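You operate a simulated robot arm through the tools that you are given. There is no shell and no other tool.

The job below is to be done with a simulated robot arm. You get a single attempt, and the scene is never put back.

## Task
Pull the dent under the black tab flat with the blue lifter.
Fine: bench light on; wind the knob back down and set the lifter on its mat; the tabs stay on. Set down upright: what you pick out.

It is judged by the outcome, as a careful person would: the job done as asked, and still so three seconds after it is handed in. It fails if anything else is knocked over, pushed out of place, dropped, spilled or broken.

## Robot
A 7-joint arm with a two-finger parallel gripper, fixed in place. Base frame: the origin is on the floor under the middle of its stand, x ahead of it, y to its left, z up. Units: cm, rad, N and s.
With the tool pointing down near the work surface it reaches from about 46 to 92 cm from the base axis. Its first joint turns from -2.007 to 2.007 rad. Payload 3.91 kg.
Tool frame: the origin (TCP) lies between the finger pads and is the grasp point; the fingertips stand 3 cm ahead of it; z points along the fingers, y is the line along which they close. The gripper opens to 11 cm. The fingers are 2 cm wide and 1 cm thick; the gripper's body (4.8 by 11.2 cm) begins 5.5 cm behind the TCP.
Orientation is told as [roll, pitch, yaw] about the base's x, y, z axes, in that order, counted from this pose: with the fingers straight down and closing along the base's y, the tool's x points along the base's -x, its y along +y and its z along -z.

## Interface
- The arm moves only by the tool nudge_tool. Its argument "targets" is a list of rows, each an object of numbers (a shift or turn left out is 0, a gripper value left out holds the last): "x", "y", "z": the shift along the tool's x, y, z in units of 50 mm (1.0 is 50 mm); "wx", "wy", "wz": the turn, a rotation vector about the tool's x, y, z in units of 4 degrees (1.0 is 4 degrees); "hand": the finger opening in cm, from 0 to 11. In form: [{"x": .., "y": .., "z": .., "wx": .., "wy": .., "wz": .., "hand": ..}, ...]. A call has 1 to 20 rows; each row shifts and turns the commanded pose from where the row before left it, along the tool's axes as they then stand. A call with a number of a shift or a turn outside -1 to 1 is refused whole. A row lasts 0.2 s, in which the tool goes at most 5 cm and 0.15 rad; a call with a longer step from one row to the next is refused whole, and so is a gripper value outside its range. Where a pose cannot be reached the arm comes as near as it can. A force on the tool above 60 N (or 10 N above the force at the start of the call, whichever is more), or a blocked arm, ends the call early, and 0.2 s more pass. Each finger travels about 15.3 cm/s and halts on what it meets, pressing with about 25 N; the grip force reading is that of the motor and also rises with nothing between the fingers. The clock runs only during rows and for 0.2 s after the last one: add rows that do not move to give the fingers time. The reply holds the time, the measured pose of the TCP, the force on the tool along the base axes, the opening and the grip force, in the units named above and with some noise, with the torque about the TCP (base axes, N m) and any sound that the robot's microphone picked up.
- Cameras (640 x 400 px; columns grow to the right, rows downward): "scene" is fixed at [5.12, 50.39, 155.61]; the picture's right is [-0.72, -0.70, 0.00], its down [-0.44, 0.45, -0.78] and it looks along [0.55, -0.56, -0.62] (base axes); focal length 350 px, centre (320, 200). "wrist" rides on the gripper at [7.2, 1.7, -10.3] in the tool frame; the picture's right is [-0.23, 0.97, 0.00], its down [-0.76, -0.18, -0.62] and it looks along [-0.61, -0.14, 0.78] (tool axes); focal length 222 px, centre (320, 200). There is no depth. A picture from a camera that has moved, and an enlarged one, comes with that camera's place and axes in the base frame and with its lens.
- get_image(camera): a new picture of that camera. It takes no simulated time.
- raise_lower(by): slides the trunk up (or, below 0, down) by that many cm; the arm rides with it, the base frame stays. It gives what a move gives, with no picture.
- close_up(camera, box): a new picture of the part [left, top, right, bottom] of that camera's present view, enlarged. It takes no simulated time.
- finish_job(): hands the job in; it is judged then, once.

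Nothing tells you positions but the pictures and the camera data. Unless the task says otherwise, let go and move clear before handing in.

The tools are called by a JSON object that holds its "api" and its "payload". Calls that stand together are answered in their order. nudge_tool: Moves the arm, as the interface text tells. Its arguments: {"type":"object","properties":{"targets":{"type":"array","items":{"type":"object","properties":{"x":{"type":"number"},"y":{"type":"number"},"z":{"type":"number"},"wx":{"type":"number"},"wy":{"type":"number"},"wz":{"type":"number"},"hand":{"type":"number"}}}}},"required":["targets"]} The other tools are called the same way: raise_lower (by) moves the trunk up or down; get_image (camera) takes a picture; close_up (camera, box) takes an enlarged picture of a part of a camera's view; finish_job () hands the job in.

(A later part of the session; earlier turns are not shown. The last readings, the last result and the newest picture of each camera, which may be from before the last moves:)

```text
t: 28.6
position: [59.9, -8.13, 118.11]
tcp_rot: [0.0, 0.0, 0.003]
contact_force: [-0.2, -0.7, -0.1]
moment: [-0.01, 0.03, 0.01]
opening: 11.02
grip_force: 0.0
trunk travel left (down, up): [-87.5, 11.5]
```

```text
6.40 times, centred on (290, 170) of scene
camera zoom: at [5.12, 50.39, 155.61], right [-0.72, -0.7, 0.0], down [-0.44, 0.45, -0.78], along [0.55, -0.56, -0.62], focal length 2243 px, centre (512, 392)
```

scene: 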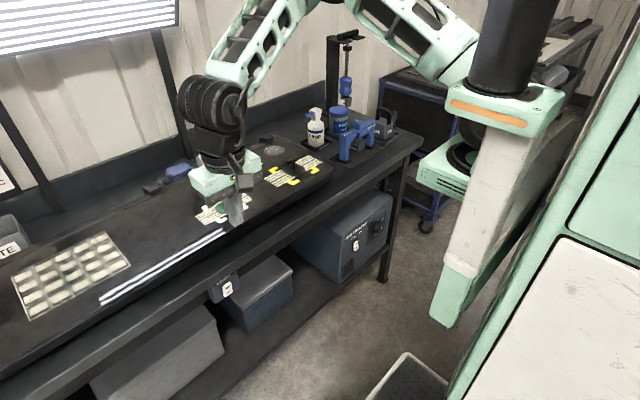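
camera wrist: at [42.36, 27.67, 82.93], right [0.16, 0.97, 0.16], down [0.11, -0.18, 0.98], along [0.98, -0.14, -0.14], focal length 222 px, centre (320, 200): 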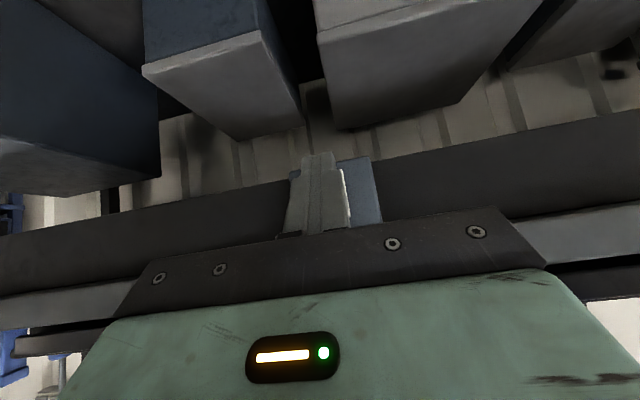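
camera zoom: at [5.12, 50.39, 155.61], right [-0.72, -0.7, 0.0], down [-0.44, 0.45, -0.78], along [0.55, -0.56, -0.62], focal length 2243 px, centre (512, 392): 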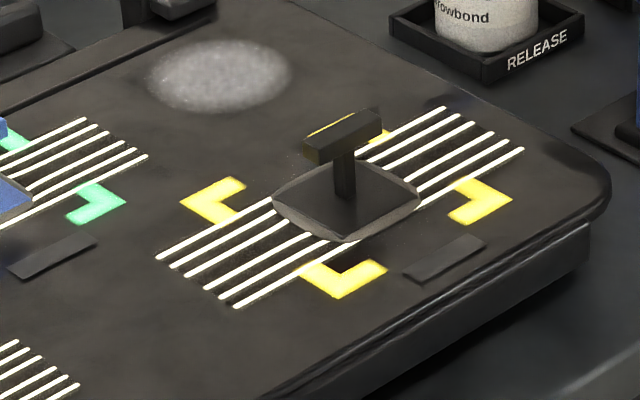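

{"api": "close_up", "payload": {"camera": "wrist", "box": [265, 140, 385, 215]}}

{"api": "close_up", "payload": {"camera": "scene", "box": [190, 150, 260, 225]}}

{"api": "close_up", "payload": {"camera": "scene", "box": [260, 150, 330, 195]}}

```text
5.33 times, centred on (325, 178) of wrist
camera zoom: at [52.63, -6.43, 128.61], right [0.23, 0.97, 0.0], down [0.76, -0.18, 0.62], along [0.61, -0.14, -0.78], focal length 1185 px, centre (293, 320)
```

zoom: 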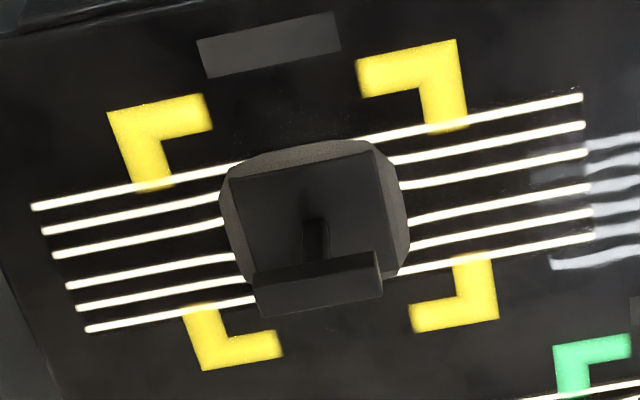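

```text
5.33 times, centred on (225, 188) of scene
camera zoom: at [5.12, 50.39, 155.61], right [-0.72, -0.7, 0.0], down [-0.44, 0.45, -0.78], along [0.55, -0.56, -0.62], focal length 1869 px, centre (827, 267)
```

zoom: 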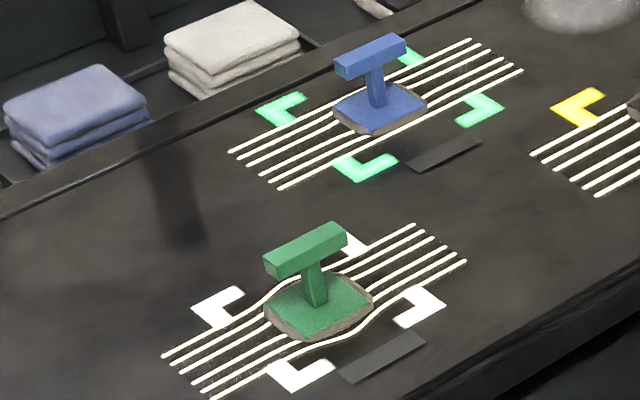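

```text
8.89 times, centred on (295, 172) of scene
camera zoom: at [5.12, 50.39, 155.61], right [-0.72, -0.7, 0.0], down [-0.44, 0.45, -0.78], along [0.55, -0.56, -0.62], focal length 3115 px, centre (542, 444)
```

zoom: 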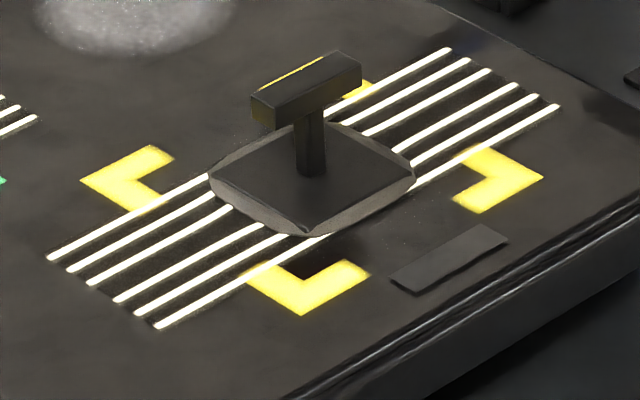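

The black tab's T-bar comes out at about (77.4, -11.2), top at z≈96, and the panel around z≈92. Next I'll view the lifter from above.

{"api": "nudge_tool", "payload": {"targets": [{"y": -0.96, "z": 0.1}, {"y": -0.96, "z": 0.1}, {"y": -0.96, "z": 0.1}, {"y": -0.96, "z": 0.1}, {"y": -0.96, "z": 0.1}, {}]}}

{"api": "close_up", "payload": {"camera": "wrist", "box": [220, 90, 420, 215]}}

{"api": "close_up", "payload": {"camera": "scene", "box": [320, 105, 400, 170]}}

```text
t: 30.0
position: [60.04, -32.17, 115.56]
tcp_rot: [0.001, 0.0, 0.0]
contact_force: [0.4, -0.6, 0.8]
moment: [0.01, 0.0, 0.0]
opening: 10.99
grip_force: 0.1
trunk travel left (down, up): [-87.5, 11.5]
```

```text
3.20 times, centred on (320, 152) of wrist
camera zoom: at [52.56, -30.52, 125.98], right [0.23, 0.97, 0.0], down [0.76, -0.18, 0.62], along [0.61, -0.14, -0.78], focal length 711 px, centre (320, 352)
```

zoom: 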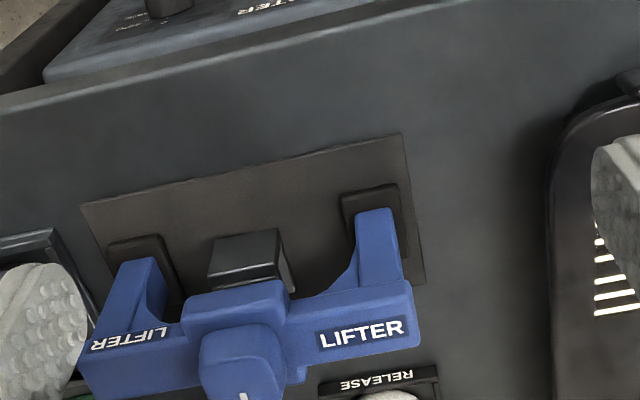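

```text
6.15 times, centred on (360, 138) of scene
camera zoom: at [5.12, 50.39, 155.61], right [-0.72, -0.7, 0.0], down [-0.44, 0.45, -0.78], along [0.55, -0.56, -0.62], focal length 2156 px, centre (74, 585)
```

zoom: 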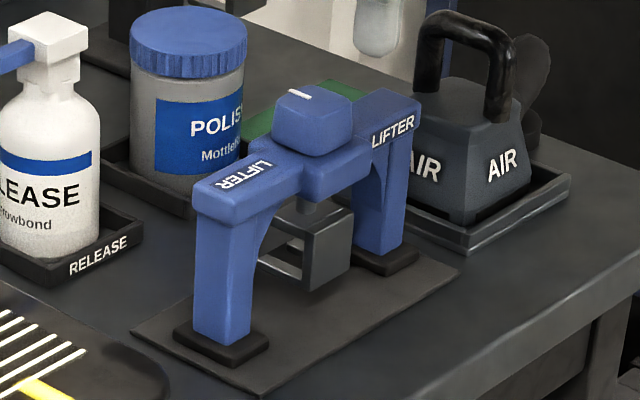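

{"api": "nudge_tool", "payload": {"targets": [{"y": -0.6, "z": -0.8}, {"y": -0.6, "z": -0.8}, {}]}}

{"api": "get_image", "payload": {"camera": "wrist"}}

{"api": "close_up", "payload": {"camera": "wrist", "box": [220, 90, 420, 215]}}

```text
t: 30.8
position: [59.89, -38.25, 123.55]
tcp_rot: [0.001, -0.002, -0.001]
contact_force: [0.8, -0.3, 0.3]
moment: [0.01, -0.03, 0.05]
opening: 11.0
grip_force: 0.1
trunk travel left (down, up): [-87.5, 11.5]
```

```text
taken
camera wrist: at [52.54, -36.56, 134.04], right [0.23, 0.97, 0.0], down [0.76, -0.18, 0.62], along [0.61, -0.14, -0.78], focal length 222 px, centre (320, 200)
```

wrist: 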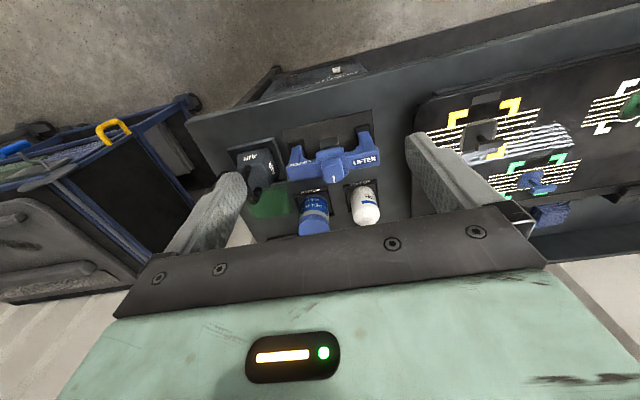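

```text
3.20 times, centred on (320, 152) of wrist
camera zoom: at [52.54, -36.56, 134.04], right [0.23, 0.97, 0.0], down [0.76, -0.18, 0.62], along [0.61, -0.14, -0.78], focal length 711 px, centre (320, 352)
```

zoom: 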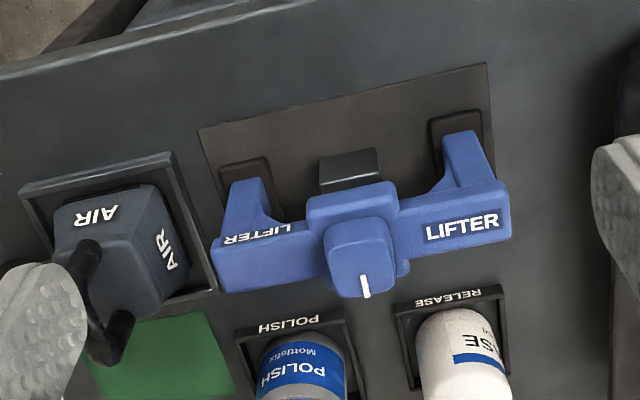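

The lifter is on its mat, axis-aligned: knob top at about (74, -39, 100.5), bench at z≈89. I'll move above it and yaw the gripper 90° so the fingers close across the beam.

{"api": "nudge_tool", "payload": {"targets": [{"x": -0.6, "z": 0.1}, {"x": -0.7, "z": 0.1}, {"x": -0.7, "z": 0.1}, {"x": -0.6, "z": 0.1}, {"wz": 1}, {"wz": 1}, {"wz": 1}, {"wz": 1}, {"wz": 1}, {"wz": 1}, {"wz": 1}, {"wz": 1}, {"wz": 1}, {"wz": 1}, {"wz": 1}, {"wz": 1}, {"wz": 1}, {"wz": 1}, {"wz": 1}, {"wz": 1}]}}

{"api": "nudge_tool", "payload": {"targets": [{"wz": 1}, {"wz": 1}, {"wz": 1}, {"wz": 1}, {"wz": 1}, {"wz": 1}, {"wz": 0.5}, {}]}}

{"api": "get_image", "payload": {"camera": "wrist"}}

{"api": "get_image", "payload": {"camera": "scene"}}

```text
t: 35.0
position: [73.06, -38.0, 121.52]
tcp_rot: [-0.001, 0.0, -1.117]
contact_force: [-0.9, 0.3, 0.0]
moment: [0.0, -0.01, -0.01]
opening: 10.99
grip_force: 0.1
trunk travel left (down, up): [-87.5, 11.5]
```

```text
t: 36.8
position: [73.16, -37.89, 121.57]
tcp_rot: [0.0, 0.001, -1.571]
contact_force: [0.7, -0.4, -0.5]
moment: [-0.02, 0.01, 0.02]
opening: 11.0
grip_force: 0.0
trunk travel left (down, up): [-87.5, 11.5]
```

```text
taken
camera wrist: at [74.67, -30.74, 131.94], right [0.97, -0.23, 0.0], down [-0.18, -0.76, 0.62], along [-0.14, -0.61, -0.78], focal length 222 px, centre (320, 200)
```

wrist: 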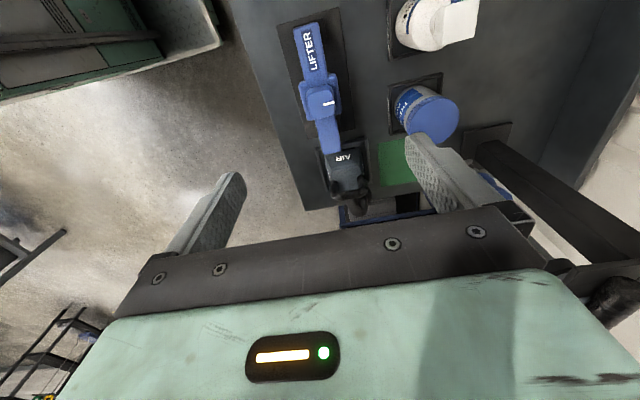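

```text
taken
```

scene: 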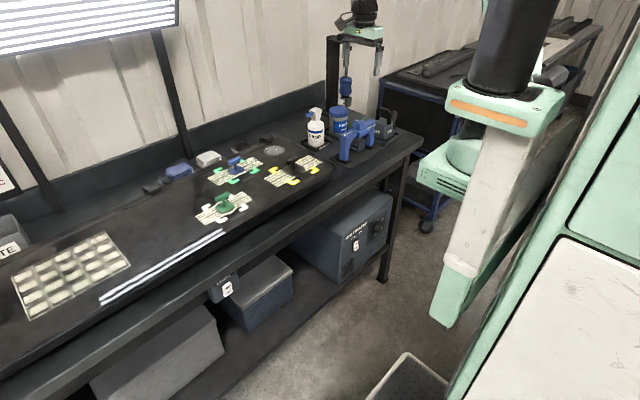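

{"api": "close_up", "payload": {"camera": "wrist", "box": [270, 10, 390, 110]}}

{"api": "close_up", "payload": {"camera": "wrist", "box": [260, 90, 460, 230]}}

{"api": "close_up", "payload": {"camera": "scene", "box": [320, 80, 420, 170]}}

```text
4.00 times, centred on (330, 60) of wrist
camera zoom: at [74.67, -30.74, 131.94], right [0.97, -0.23, 0.0], down [-0.18, -0.76, 0.62], along [-0.14, -0.61, -0.78], focal length 888 px, centre (280, 760)
```

zoom: 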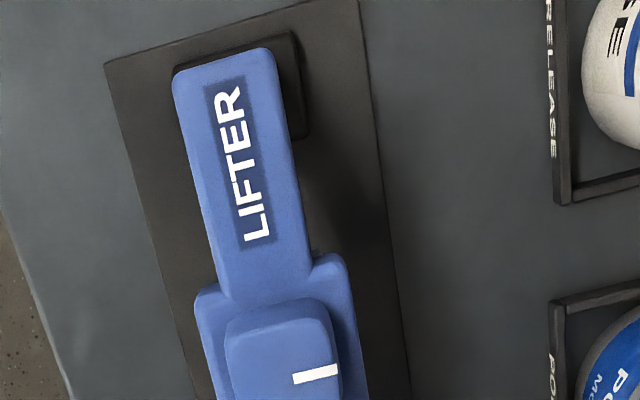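

```text
2.86 times, centred on (360, 160) of wrist
camera zoom: at [74.67, -30.74, 131.94], right [0.97, -0.23, 0.0], down [-0.18, -0.76, 0.62], along [-0.14, -0.61, -0.78], focal length 635 px, centre (206, 314)
```

zoom: 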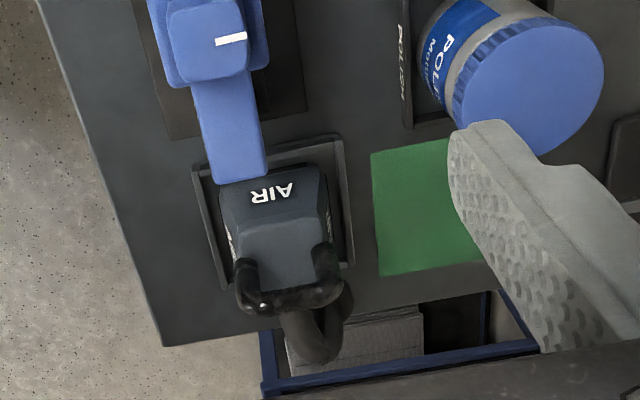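

```text
4.44 times, centred on (370, 125) of scene
camera zoom: at [5.12, 50.39, 155.61], right [-0.72, -0.7, 0.0], down [-0.44, 0.45, -0.78], along [0.55, -0.56, -0.62], focal length 1557 px, centre (98, 533)
```

zoom: 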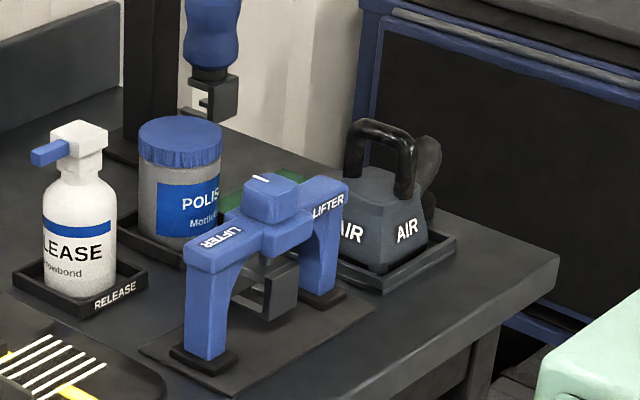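

Two wrist views agree on the knob top at (72.9, -38.9, 102). I'll look closely at the claw geometry and the black tab from the fixed camera.

{"api": "close_up", "payload": {"camera": "scene", "box": [345, 120, 385, 150]}}

{"api": "close_up", "payload": {"camera": "scene", "box": [275, 150, 315, 180]}}

```text
13.33 times, centred on (365, 135) of scene
camera zoom: at [5.12, 50.39, 155.61], right [-0.72, -0.7, 0.0], down [-0.44, 0.45, -0.78], along [0.55, -0.56, -0.62], focal length 4672 px, centre (-280, 1067)
```

zoom: 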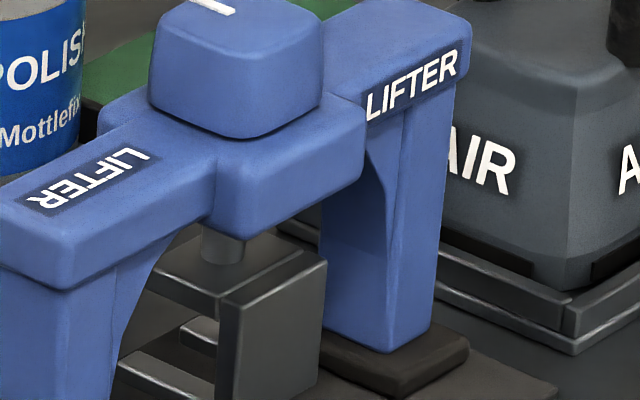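

```text
13.33 times, centred on (295, 165) of scene
camera zoom: at [5.12, 50.39, 155.61], right [-0.72, -0.7, 0.0], down [-0.44, 0.45, -0.78], along [0.55, -0.56, -0.62], focal length 4672 px, centre (653, 667)
```

zoom: 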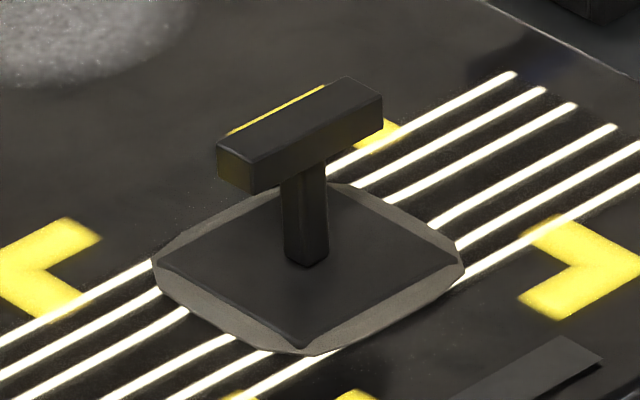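

The claw has a back wall at -x and two fork prongs open toward +x, so it must slide onto the T-bar moving in +x. I'll descend to just above the knob to refine its position.

{"api": "nudge_tool", "payload": {"targets": [{"x": -0.067, "y": -0.013, "z": 0.9}, {"x": -0.067, "y": -0.013, "z": 0.9}, {"x": -0.067, "y": -0.013, "z": 0.9}, {}]}}

{"api": "get_image", "payload": {"camera": "wrist"}}

{"api": "close_up", "payload": {"camera": "wrist", "box": [220, 50, 420, 190]}}

{"api": "close_up", "payload": {"camera": "scene", "box": [320, 80, 420, 170]}}

```text
t: 37.8
position: [72.73, -38.95, 107.64]
tcp_rot: [-0.001, -0.002, -1.569]
contact_force: [0.2, 0.5, -0.4]
moment: [-0.01, -0.01, 0.0]
opening: 11.0
grip_force: 0.0
trunk travel left (down, up): [-87.5, 11.5]
```

```text
taken
camera wrist: at [74.34, -31.83, 118.14], right [0.97, -0.23, 0.0], down [-0.18, -0.76, 0.62], along [-0.14, -0.61, -0.78], focal length 222 px, centre (320, 200)
```

wrist: 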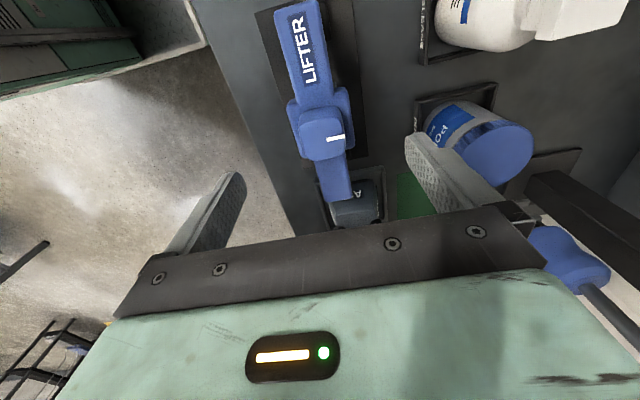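

```text
2.86 times, centred on (320, 120) of wrist
camera zoom: at [74.34, -31.83, 118.14], right [0.97, -0.23, 0.0], down [-0.18, -0.76, 0.62], along [-0.14, -0.61, -0.78], focal length 635 px, centre (320, 429)
```

zoom: 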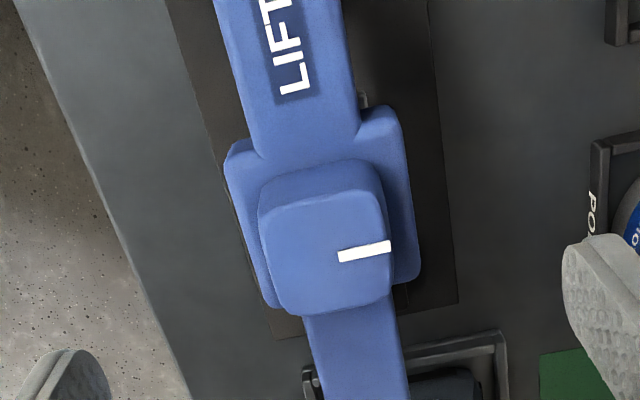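

```text
4.44 times, centred on (370, 125) of scene
camera zoom: at [5.12, 50.39, 155.61], right [-0.72, -0.7, 0.0], down [-0.44, 0.45, -0.78], along [0.55, -0.56, -0.62], focal length 1557 px, centre (98, 533)
```

zoom: 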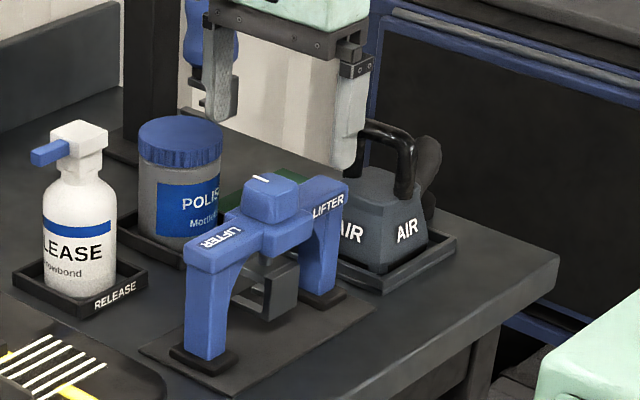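

The knob is centred at about (72.95, -38.75) with its pointer along +x, so the lifter is square to the gripper. I'll descend to straddle the boss under the knob.

{"api": "nudge_tool", "payload": {"targets": [{"x": 0.01, "y": 0.02, "z": 0.6}, {"x": 0.01, "y": 0.02, "z": 0.6}, {"z": 0.5}, {}]}}

{"api": "get_image", "payload": {"camera": "wrist"}}

{"api": "close_up", "payload": {"camera": "scene", "box": [320, 80, 420, 170]}}

```text
t: 38.8
position: [73.16, -38.91, 99.16]
tcp_rot: [0.0, -0.002, -1.571]
contact_force: [1.0, -0.1, -1.0]
moment: [0.0, 0.02, 0.0]
opening: 11.0
grip_force: 0.1
trunk travel left (down, up): [-87.5, 11.5]
```

```text
taken
camera wrist: at [74.7, -31.63, 109.67], right [0.97, -0.23, 0.0], down [-0.18, -0.76, 0.62], along [-0.14, -0.61, -0.78], focal length 222 px, centre (320, 200)
```

wrist: 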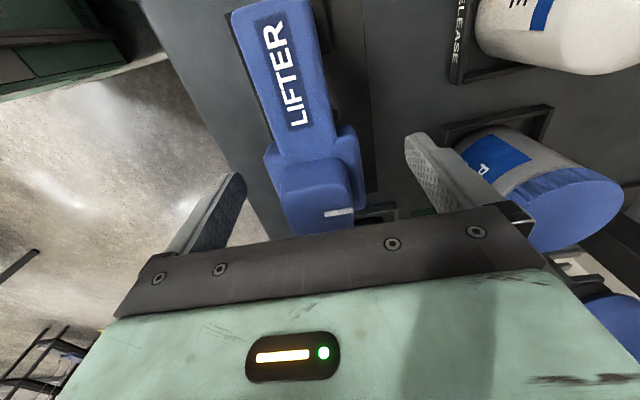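

```text
4.44 times, centred on (370, 125) of scene
camera zoom: at [5.12, 50.39, 155.61], right [-0.72, -0.7, 0.0], down [-0.44, 0.45, -0.78], along [0.55, -0.56, -0.62], focal length 1557 px, centre (98, 533)
```

zoom: 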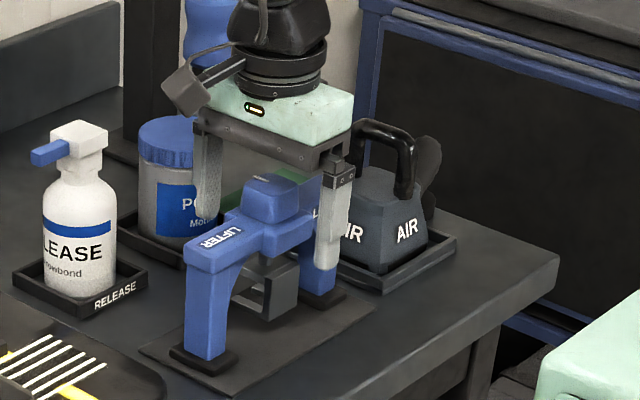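

Fingers straddle the boss with clearance all round. Closing the grip now.

{"api": "nudge_tool", "payload": {"targets": [{"hand": 6}, {"hand": 4}, {"hand": 3}, {"hand": 2}, {}]}}

{"api": "close_up", "payload": {"camera": "scene", "box": [320, 80, 420, 170]}}

{"api": "get_image", "payload": {"camera": "wrist"}}

```text
t: 40.0
position: [73.11, -38.78, 99.27]
tcp_rot: [-0.001, 0.0, -1.57]
contact_force: [-3.9, 0.7, -0.2]
moment: [-0.28, 0.32, -0.25]
opening: 5.39
grip_force: 25.1
trunk travel left (down, up): [-87.5, 11.5]
```

```text
4.44 times, centred on (370, 125) of scene
camera zoom: at [5.12, 50.39, 155.61], right [-0.72, -0.7, 0.0], down [-0.44, 0.45, -0.78], along [0.55, -0.56, -0.62], focal length 1557 px, centre (98, 533)
```

zoom: 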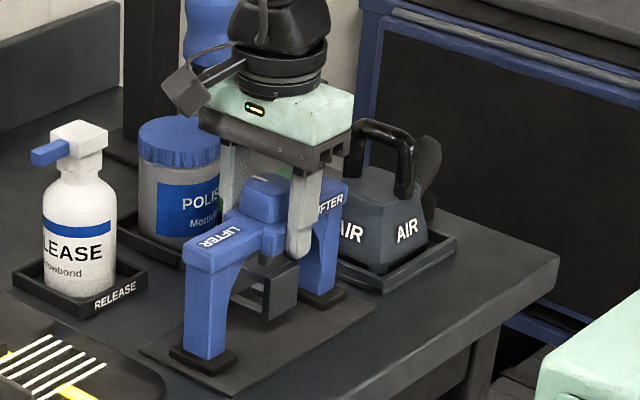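

```text
taken
camera wrist: at [74.68, -31.63, 109.69], right [0.97, -0.23, 0.0], down [-0.18, -0.76, 0.62], along [-0.14, -0.61, -0.78], focal length 222 px, centre (320, 200)
```

wrist: 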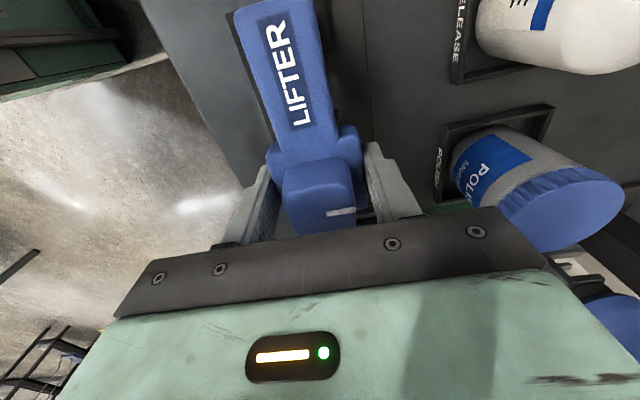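

Grip is solid at 5.4 cm opening. I'll lift it straight up and check.

{"api": "nudge_tool", "payload": {"targets": [{"z": -0.15}, {"z": -0.3}, {"z": -0.5}, {"z": -0.5}, {"z": -0.3}, {}]}}

{"api": "close_up", "payload": {"camera": "scene", "box": [320, 80, 420, 170]}}

```text
t: 41.4
position: [72.97, -38.97, 108.07]
tcp_rot: [0.0, -0.001, -1.57]
contact_force: [0.2, -0.1, -5.7]
moment: [0.01, -0.03, 0.01]
opening: 5.36
grip_force: 25.3
trunk travel left (down, up): [-87.5, 11.5]
```

```text
4.44 times, centred on (370, 125) of scene
camera zoom: at [5.12, 50.39, 155.61], right [-0.72, -0.7, 0.0], down [-0.44, 0.45, -0.78], along [0.55, -0.56, -0.62], focal length 1557 px, centre (98, 533)
```

zoom: 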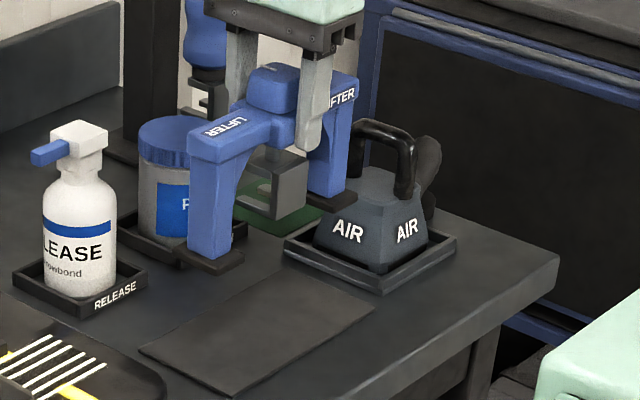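

Lifter is up with about 5.7 N weight. I'll carry it along +y at this height to stand off in front (-x side) of the black tab.

{"api": "nudge_tool", "payload": {"targets": [{"x": 0.4, "y": -0.05}, {"x": 0.8, "y": -0.05}, {"x": 0.8, "y": -0.05}, {"x": 0.8, "y": -0.05}, {"x": 0.8, "y": -0.05}, {"x": 0.8, "y": -0.05}, {"x": 0.8, "y": -0.05}, {"x": 0.36, "y": -0.05}, {}]}}

{"api": "get_image", "payload": {"camera": "wrist"}}

{"api": "close_up", "payload": {"camera": "scene", "box": [240, 110, 360, 200]}}

```text
t: 43.4
position: [70.96, -11.01, 108.22]
tcp_rot: [0.002, 0.0, -1.568]
contact_force: [-0.4, -0.9, -5.1]
moment: [0.04, -0.01, -0.01]
opening: 5.39
grip_force: 25.3
trunk travel left (down, up): [-87.5, 11.5]
```

```text
taken
camera wrist: at [72.63, -3.78, 118.67], right [0.97, -0.23, 0.0], down [-0.18, -0.76, 0.62], along [-0.14, -0.61, -0.78], focal length 222 px, centre (320, 200)
```

wrist: 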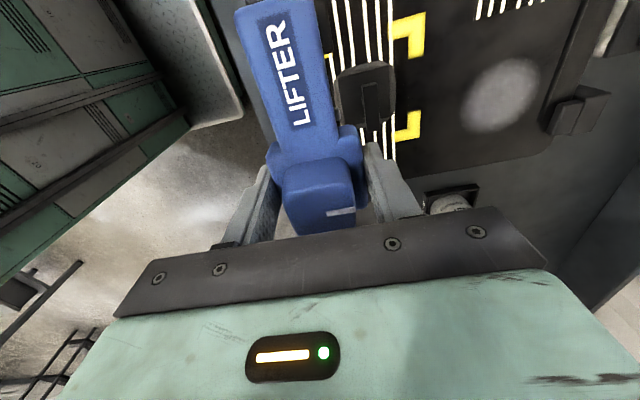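

```text
4.44 times, centred on (300, 155) of scene
camera zoom: at [5.12, 50.39, 155.61], right [-0.72, -0.7, 0.0], down [-0.44, 0.45, -0.78], along [0.55, -0.56, -0.62], focal length 1557 px, centre (409, 400)
```

zoom: 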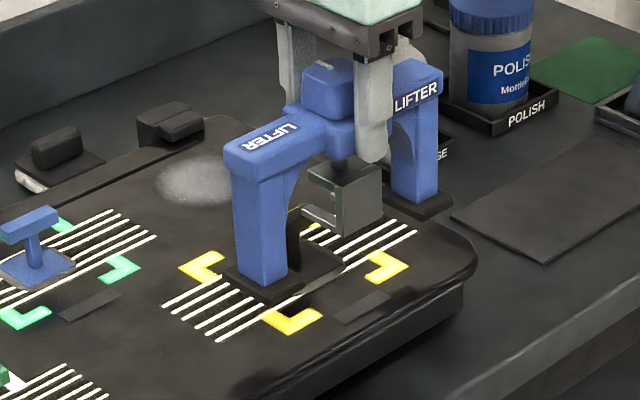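

{"api": "close_up", "payload": {"camera": "wrist", "box": [320, 30, 440, 170]}}

{"api": "close_up", "payload": {"camera": "scene", "box": [280, 130, 330, 170]}}

```text
2.86 times, centred on (380, 100) of wrist
camera zoom: at [72.63, -3.78, 118.67], right [0.97, -0.23, 0.0], down [-0.18, -0.76, 0.62], along [-0.14, -0.61, -0.78], focal length 635 px, centre (149, 486)
```

zoom: 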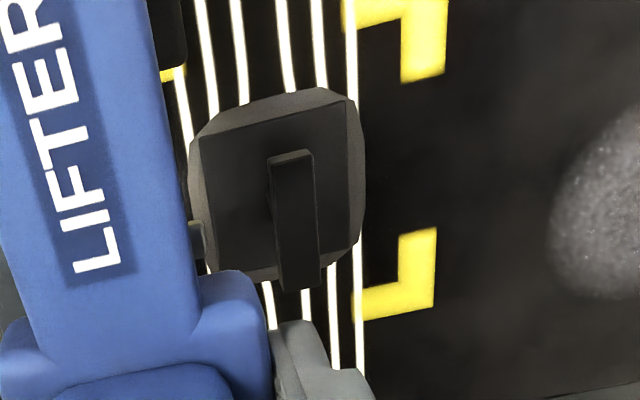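

```text
10.00 times, centred on (305, 150) of scene
camera zoom: at [5.12, 50.39, 155.61], right [-0.72, -0.7, 0.0], down [-0.44, 0.45, -0.78], along [0.55, -0.56, -0.62], focal length 3504 px, centre (470, 700)
```

zoom: 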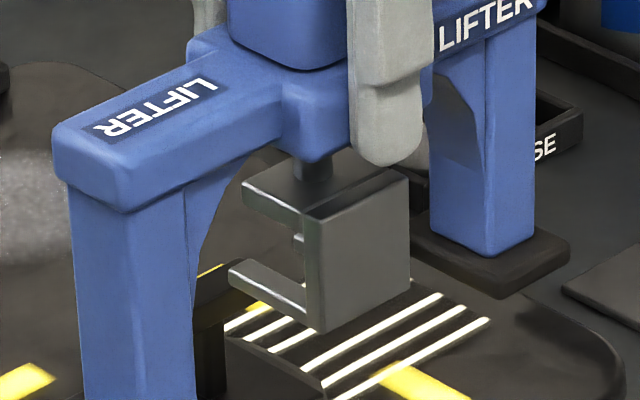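

The tab's T-bar is consistently at (75.9, -10.9), top z≈97.5, panel z≈93.3; the lifter is standing off at x=71. I'll lower it until the feet are just above the panel.

{"api": "nudge_tool", "payload": {"targets": [{"z": 0.3, "x": 0.02}, {"z": 0.3}, {"z": 0.15}, {}]}}

{"api": "close_up", "payload": {"camera": "scene", "box": [260, 120, 340, 190]}}

{"api": "close_up", "payload": {"camera": "scene", "box": [280, 140, 320, 170]}}

{"api": "close_up", "payload": {"camera": "wrist", "box": [300, 30, 440, 170]}}

```text
t: 44.4
position: [71.05, -10.97, 104.28]
tcp_rot: [0.0, 0.001, -1.573]
contact_force: [-0.5, 0.0, -6.2]
moment: [0.04, -0.02, 0.0]
opening: 5.39
grip_force: 24.6
trunk travel left (down, up): [-87.5, 11.5]
```

```text
5.71 times, centred on (300, 155) of scene
camera zoom: at [5.12, 50.39, 155.61], right [-0.72, -0.7, 0.0], down [-0.44, 0.45, -0.78], along [0.55, -0.56, -0.62], focal length 2002 px, centre (434, 457)
```

zoom: 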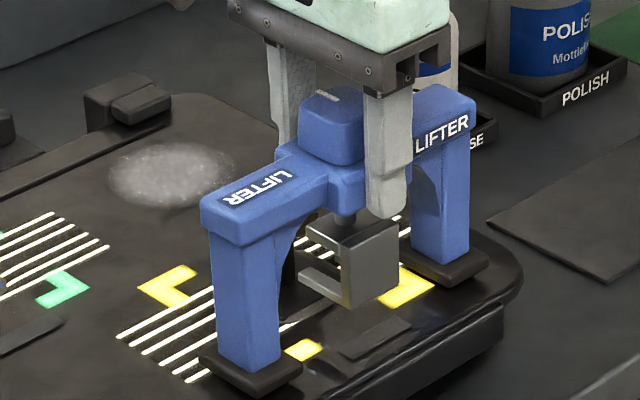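

```text
13.33 times, centred on (300, 155) of scene
camera zoom: at [5.12, 50.39, 155.61], right [-0.72, -0.7, 0.0], down [-0.44, 0.45, -0.78], along [0.55, -0.56, -0.62], focal length 4672 px, centre (587, 800)
```

zoom: 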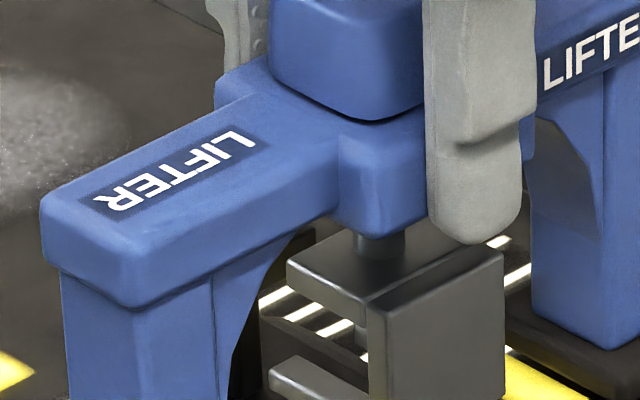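

```text
2.86 times, centred on (370, 100) of wrist
camera zoom: at [72.67, -3.74, 114.82], right [0.97, -0.23, 0.0], down [-0.18, -0.76, 0.62], along [-0.14, -0.61, -0.78], focal length 635 px, centre (177, 486)
```

zoom: 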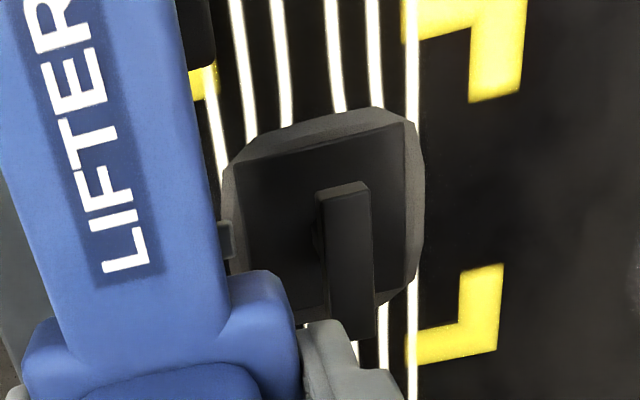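

{"api": "nudge_tool", "payload": {"targets": [{"z": 0.06}, {"z": 0.04}, {}]}}

{"api": "nudge_tool", "payload": {"targets": [{"z": 0.04}, {}]}}

{"api": "close_up", "payload": {"camera": "scene", "box": [275, 145, 335, 190]}}

```text
t: 45.2
position: [70.96, -11.06, 103.9]
tcp_rot: [0.0, 0.0, -1.569]
contact_force: [0.3, -0.1, -6.0]
moment: [0.0, -0.03, 0.01]
opening: 5.38
grip_force: 25.2
trunk travel left (down, up): [-87.5, 11.5]
```

```text
t: 45.8
position: [71.02, -11.02, 103.81]
tcp_rot: [-0.001, -0.001, -1.571]
contact_force: [-2.9, -1.8, 3.0]
moment: [0.26, 0.03, 0.09]
opening: 5.39
grip_force: 25.1
trunk travel left (down, up): [-87.5, 11.5]
```

```text
8.89 times, centred on (305, 168) of scene
camera zoom: at [5.12, 50.39, 155.61], right [-0.72, -0.7, 0.0], down [-0.44, 0.45, -0.78], along [0.55, -0.56, -0.62], focal length 3115 px, centre (453, 489)
```

zoom: 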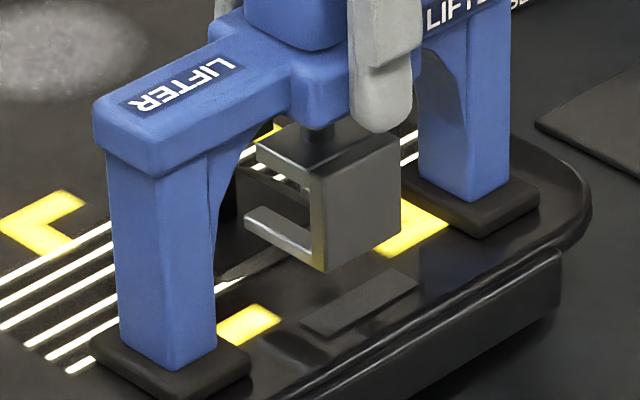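

The feet touched the panel at TCP z≈103.8. I'll lift 0.1 cm and slide toward +x partway, then check that the prongs line up with the stem.

{"api": "nudge_tool", "payload": {"targets": [{"z": -0.03}, {"y": 0.2}, {"y": 0.25}, {}]}}

{"api": "close_up", "payload": {"camera": "scene", "box": [270, 140, 330, 185]}}

{"api": "close_up", "payload": {"camera": "wrist", "box": [300, 30, 440, 170]}}

```text
t: 46.8
position: [73.32, -10.83, 103.81]
tcp_rot: [0.0, 0.0, -1.57]
contact_force: [0.4, 0.6, -6.2]
moment: [-0.02, 0.01, -0.01]
opening: 5.4
grip_force: 24.6
trunk travel left (down, up): [-87.5, 11.5]
```

```text
8.89 times, centred on (300, 162) of scene
camera zoom: at [5.12, 50.39, 155.61], right [-0.72, -0.7, 0.0], down [-0.44, 0.45, -0.78], along [0.55, -0.56, -0.62], focal length 3115 px, centre (498, 533)
```

zoom: 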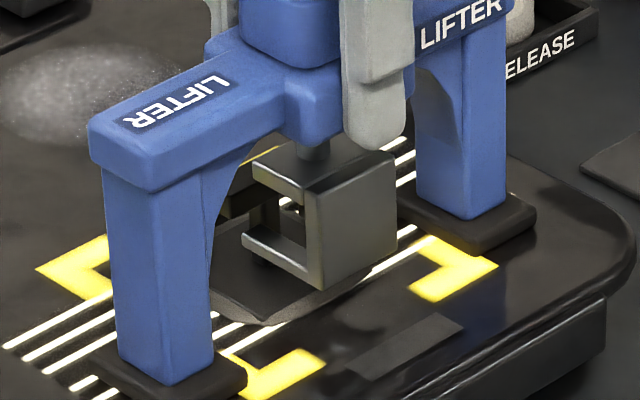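

```text
2.86 times, centred on (370, 100) of wrist
camera zoom: at [74.94, -3.71, 114.34], right [0.97, -0.23, 0.0], down [-0.18, -0.76, 0.62], along [-0.14, -0.61, -0.78], focal length 635 px, centre (177, 486)
```

zoom: 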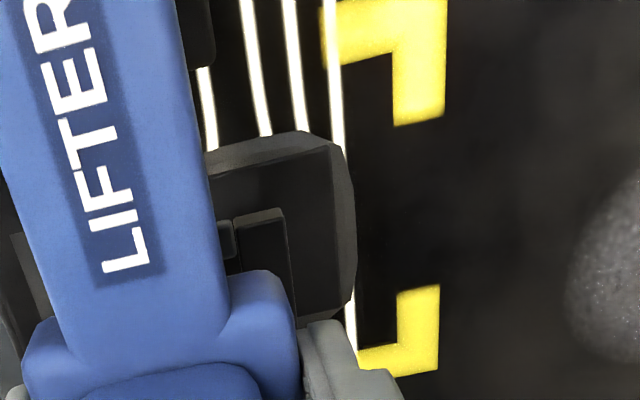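

{"api": "close_up", "payload": {"camera": "scene", "box": [286, 152, 312, 172]}}

{"api": "close_up", "payload": {"camera": "wrist", "box": [360, 70, 430, 140]}}

```text
16.00 times, centred on (299, 162) of scene
camera zoom: at [5.12, 50.39, 155.61], right [-0.72, -0.7, 0.0], down [-0.44, 0.45, -0.78], along [0.55, -0.56, -0.62], focal length 5607 px, centre (656, 808)
```

zoom: 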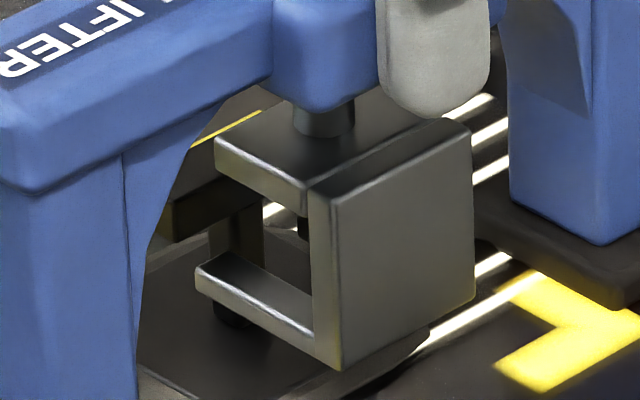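

```text
5.71 times, centred on (395, 105) of wrist
camera zoom: at [74.94, -3.71, 114.34], right [0.97, -0.23, 0.0], down [-0.18, -0.76, 0.62], along [-0.14, -0.61, -0.78], focal length 1269 px, centre (-109, 743)
```

zoom: 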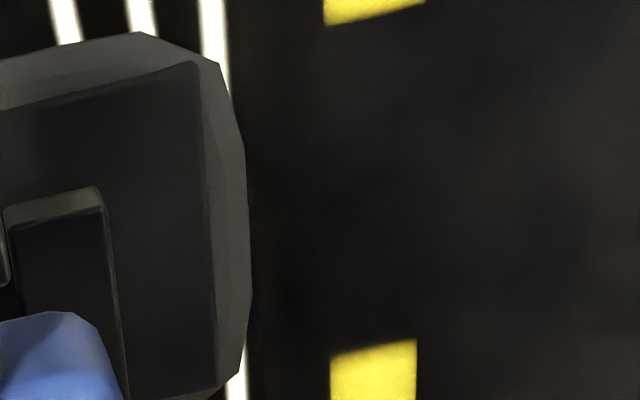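

{"api": "close_up", "payload": {"camera": "wrist", "box": [360, 90, 400, 130]}}

{"api": "close_up", "payload": {"camera": "scene", "box": [290, 156, 304, 168]}}

{"api": "nudge_tool", "payload": {"targets": [{}]}}

```text
10.00 times, centred on (380, 110) of wrist
camera zoom: at [74.94, -3.71, 114.34], right [0.97, -0.23, 0.0], down [-0.18, -0.76, 0.62], along [-0.14, -0.61, -0.78], focal length 2221 px, centre (-280, 1100)
```

zoom: 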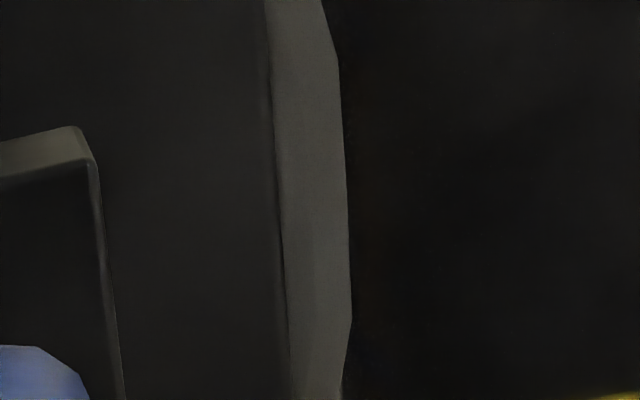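

```text
16.00 times, centred on (297, 162) of scene
camera zoom: at [5.12, 50.39, 155.61], right [-0.72, -0.7, 0.0], down [-0.44, 0.45, -0.78], along [0.55, -0.56, -0.62], focal length 5607 px, centre (688, 808)
```

zoom: 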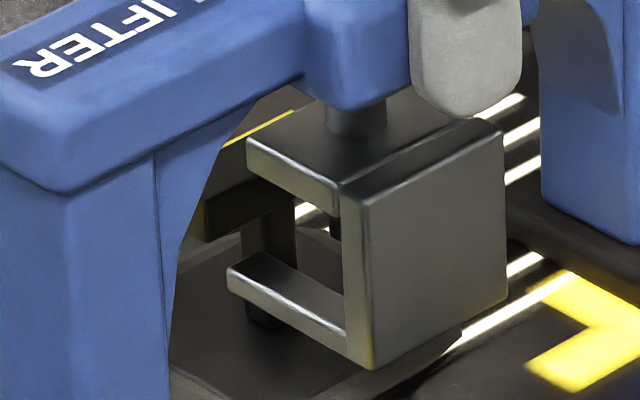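

```text
t: 47.2
position: [73.34, -10.88, 103.87]
tcp_rot: [0.0, -0.001, -1.569]
contact_force: [-0.6, 0.1, -6.8]
moment: [0.01, 0.02, 0.01]
opening: 5.4
grip_force: 25.1
trunk travel left (down, up): [-87.5, 11.5]
```

{"api": "close_up", "payload": {"camera": "wrist", "box": [325, 95, 365, 127]}}

{"api": "close_up", "payload": {"camera": "wrist", "box": [230, 60, 330, 200]}}

```text
12.50 times, centred on (345, 111) of wrist
camera zoom: at [74.94, -3.72, 114.35], right [0.97, -0.23, 0.0], down [-0.18, -0.76, 0.62], along [-0.14, -0.61, -0.78], focal length 2776 px, centre (8, 1312)
```

zoom: 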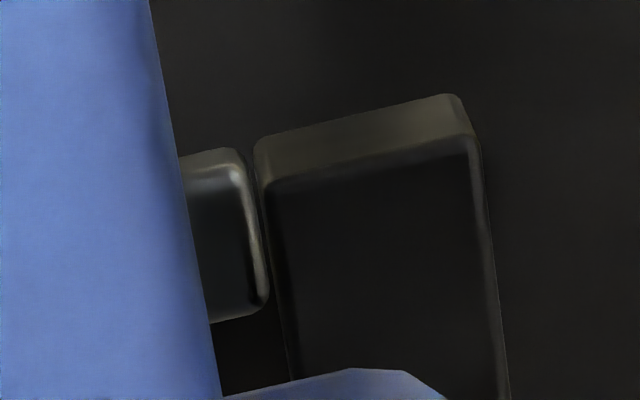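

```text
2.86 times, centred on (280, 130) of wrist
camera zoom: at [74.94, -3.72, 114.35], right [0.97, -0.23, 0.0], down [-0.18, -0.76, 0.62], along [-0.14, -0.61, -0.78], focal length 635 px, centre (434, 400)
```

zoom: 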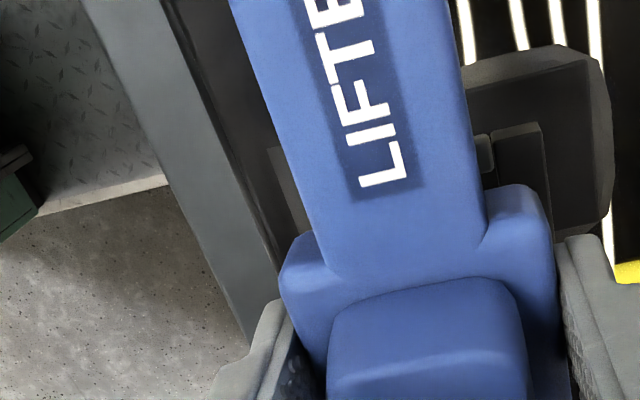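

The fork is clear now: slot centre at y≈-10.92 versus the stem at ≈-11.08, so I'll shift 0.15 cm in -y and slide on in small steps, watching force.

{"api": "nudge_tool", "payload": {"targets": [{"x": -0.03}, {"y": 0.1}, {"y": 0.1}, {}]}}

{"api": "close_up", "payload": {"camera": "scene", "box": [284, 150, 312, 171]}}

{"api": "close_up", "payload": {"camera": "wrist", "box": [325, 95, 365, 127]}}

```text
t: 48.2
position: [74.34, -11.27, 103.94]
tcp_rot: [0.001, 0.001, -1.571]
contact_force: [-0.2, -0.1, -6.0]
moment: [-0.01, -0.03, 0.0]
opening: 5.38
grip_force: 24.9
trunk travel left (down, up): [-87.5, 11.5]
```

```text
16.00 times, centred on (298, 160) of scene
camera zoom: at [5.12, 50.39, 155.61], right [-0.72, -0.7, 0.0], down [-0.44, 0.45, -0.78], along [0.55, -0.56, -0.62], focal length 5607 px, centre (672, 832)
```

zoom: 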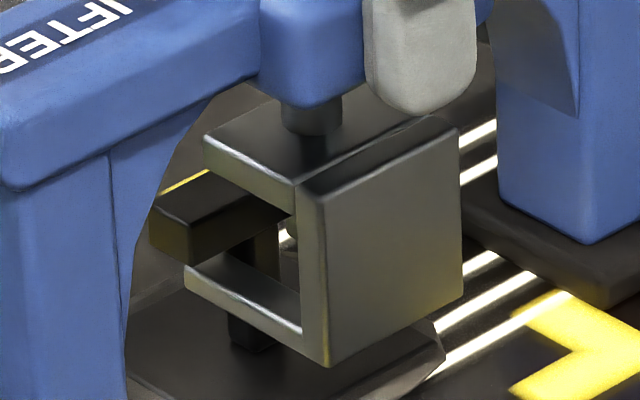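

```text
12.50 times, centred on (345, 111) of wrist
camera zoom: at [75.92, -3.91, 114.41], right [0.97, -0.23, 0.0], down [-0.18, -0.76, 0.62], along [-0.14, -0.61, -0.78], focal length 2776 px, centre (8, 1312)
```

zoom: 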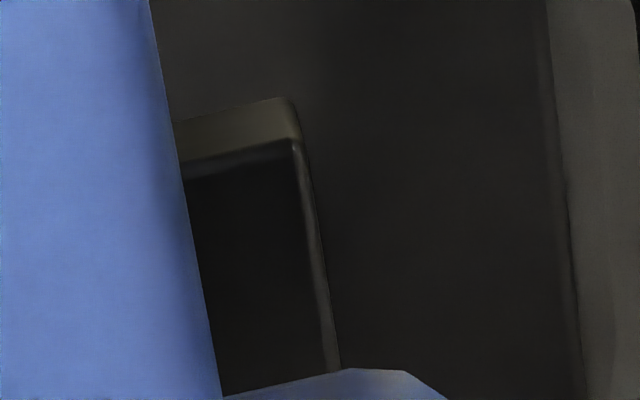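

The bar is passing between top plate and prongs with no contact force. Continuing to slide on.

{"api": "nudge_tool", "payload": {"targets": [{"y": 0.1}, {"y": 0.1}, {"y": 0.08}, {}]}}

{"api": "close_up", "payload": {"camera": "scene", "box": [280, 148, 312, 172]}}

{"api": "close_up", "payload": {"camera": "wrist", "box": [300, 80, 400, 160]}}

```text
t: 49.2
position: [75.85, -11.15, 104.03]
tcp_rot: [0.0, 0.0, -1.57]
contact_force: [0.5, -0.8, -6.0]
moment: [0.02, -0.02, -0.01]
opening: 5.4
grip_force: 25.6
trunk travel left (down, up): [-87.5, 11.5]
```

```text
16.00 times, centred on (296, 160) of scene
camera zoom: at [5.12, 50.39, 155.61], right [-0.72, -0.7, 0.0], down [-0.44, 0.45, -0.78], along [0.55, -0.56, -0.62], focal length 5607 px, centre (704, 840)
```

zoom: 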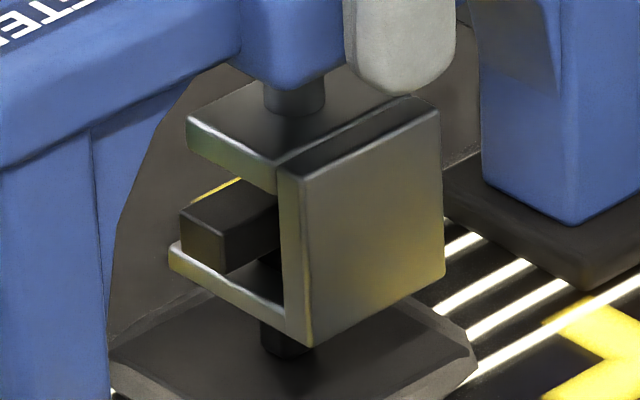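

```text
5.00 times, centred on (350, 120) of wrist
camera zoom: at [77.32, -3.9, 114.42], right [0.97, -0.23, 0.0], down [-0.18, -0.76, 0.62], along [-0.14, -0.61, -0.78], focal length 1111 px, centre (170, 600)
```

zoom: 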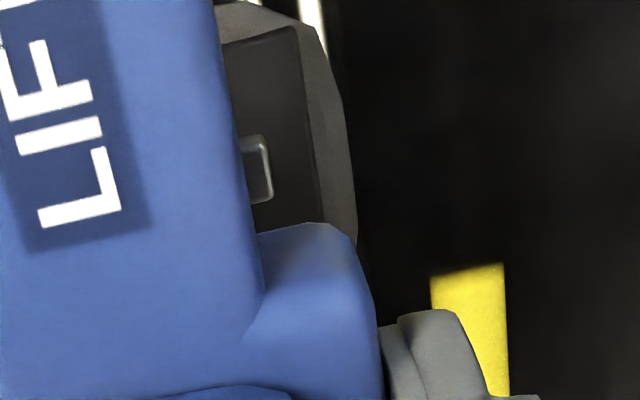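

The T-bar sits inside the claw, centred under the screw. Now I'll set the feet down on the panel.

{"api": "nudge_tool", "payload": {"targets": [{"z": 0.03}, {}]}}

{"api": "nudge_tool", "payload": {"targets": [{"z": 0.02}, {}]}}

```text
t: 49.8
position: [75.6, -11.12, 103.82]
tcp_rot: [0.0, 0.002, -1.569]
contact_force: [-2.0, -0.5, 1.2]
moment: [0.14, 0.06, 0.1]
opening: 5.39
grip_force: 24.7
trunk travel left (down, up): [-87.5, 11.5]
```

```text
t: 50.4
position: [75.81, -11.21, 103.83]
tcp_rot: [0.001, 0.0, -1.57]
contact_force: [-0.5, -3.4, 13.9]
moment: [0.09, 0.39, 0.11]
opening: 5.37
grip_force: 25.2
trunk travel left (down, up): [-87.5, 11.5]
```

{"api": "nudge_tool", "payload": {"targets": [{"z": -0.02}, {"hand": 6}, {"hand": 7.5}, {"hand": 9}, {}]}}

{"api": "close_up", "payload": {"camera": "scene", "box": [255, 120, 335, 185]}}

{"api": "get_image", "payload": {"camera": "wrist"}}

```text
t: 51.6
position: [75.71, -11.2, 103.81]
tcp_rot: [0.001, -0.001, -1.572]
contact_force: [-0.6, -0.1, 0.7]
moment: [-0.01, 0.02, 0.0]
opening: 9.04
grip_force: 0.2
trunk travel left (down, up): [-87.5, 11.5]
```

```text
6.15 times, centred on (295, 152) of scene
camera zoom: at [5.12, 50.39, 155.61], right [-0.72, -0.7, 0.0], down [-0.44, 0.45, -0.78], along [0.55, -0.56, -0.62], focal length 2156 px, centre (474, 492)
```

zoom: 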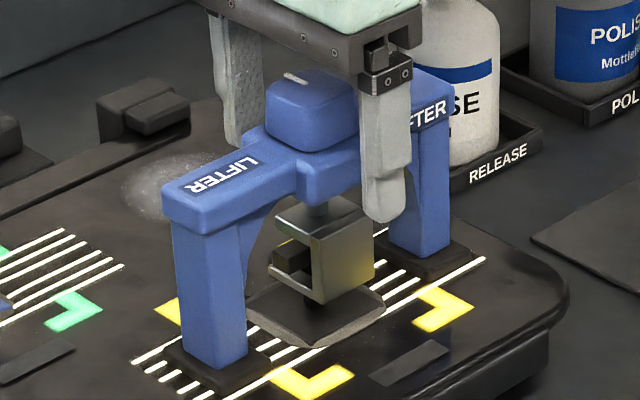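

```text
taken
camera wrist: at [77.27, -3.92, 114.25], right [0.97, -0.23, 0.0], down [-0.18, -0.76, 0.62], along [-0.14, -0.61, -0.78], focal length 222 px, centre (320, 200)
```

wrist: 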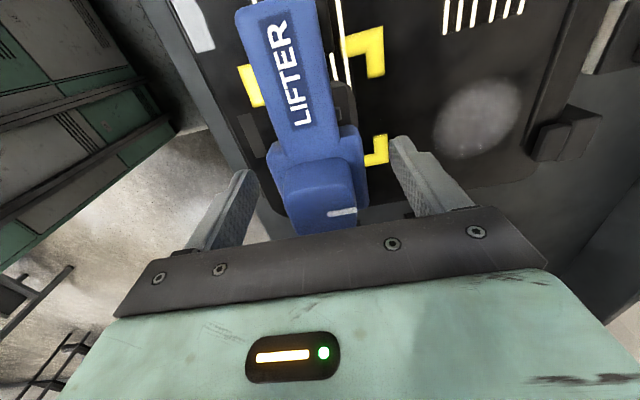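

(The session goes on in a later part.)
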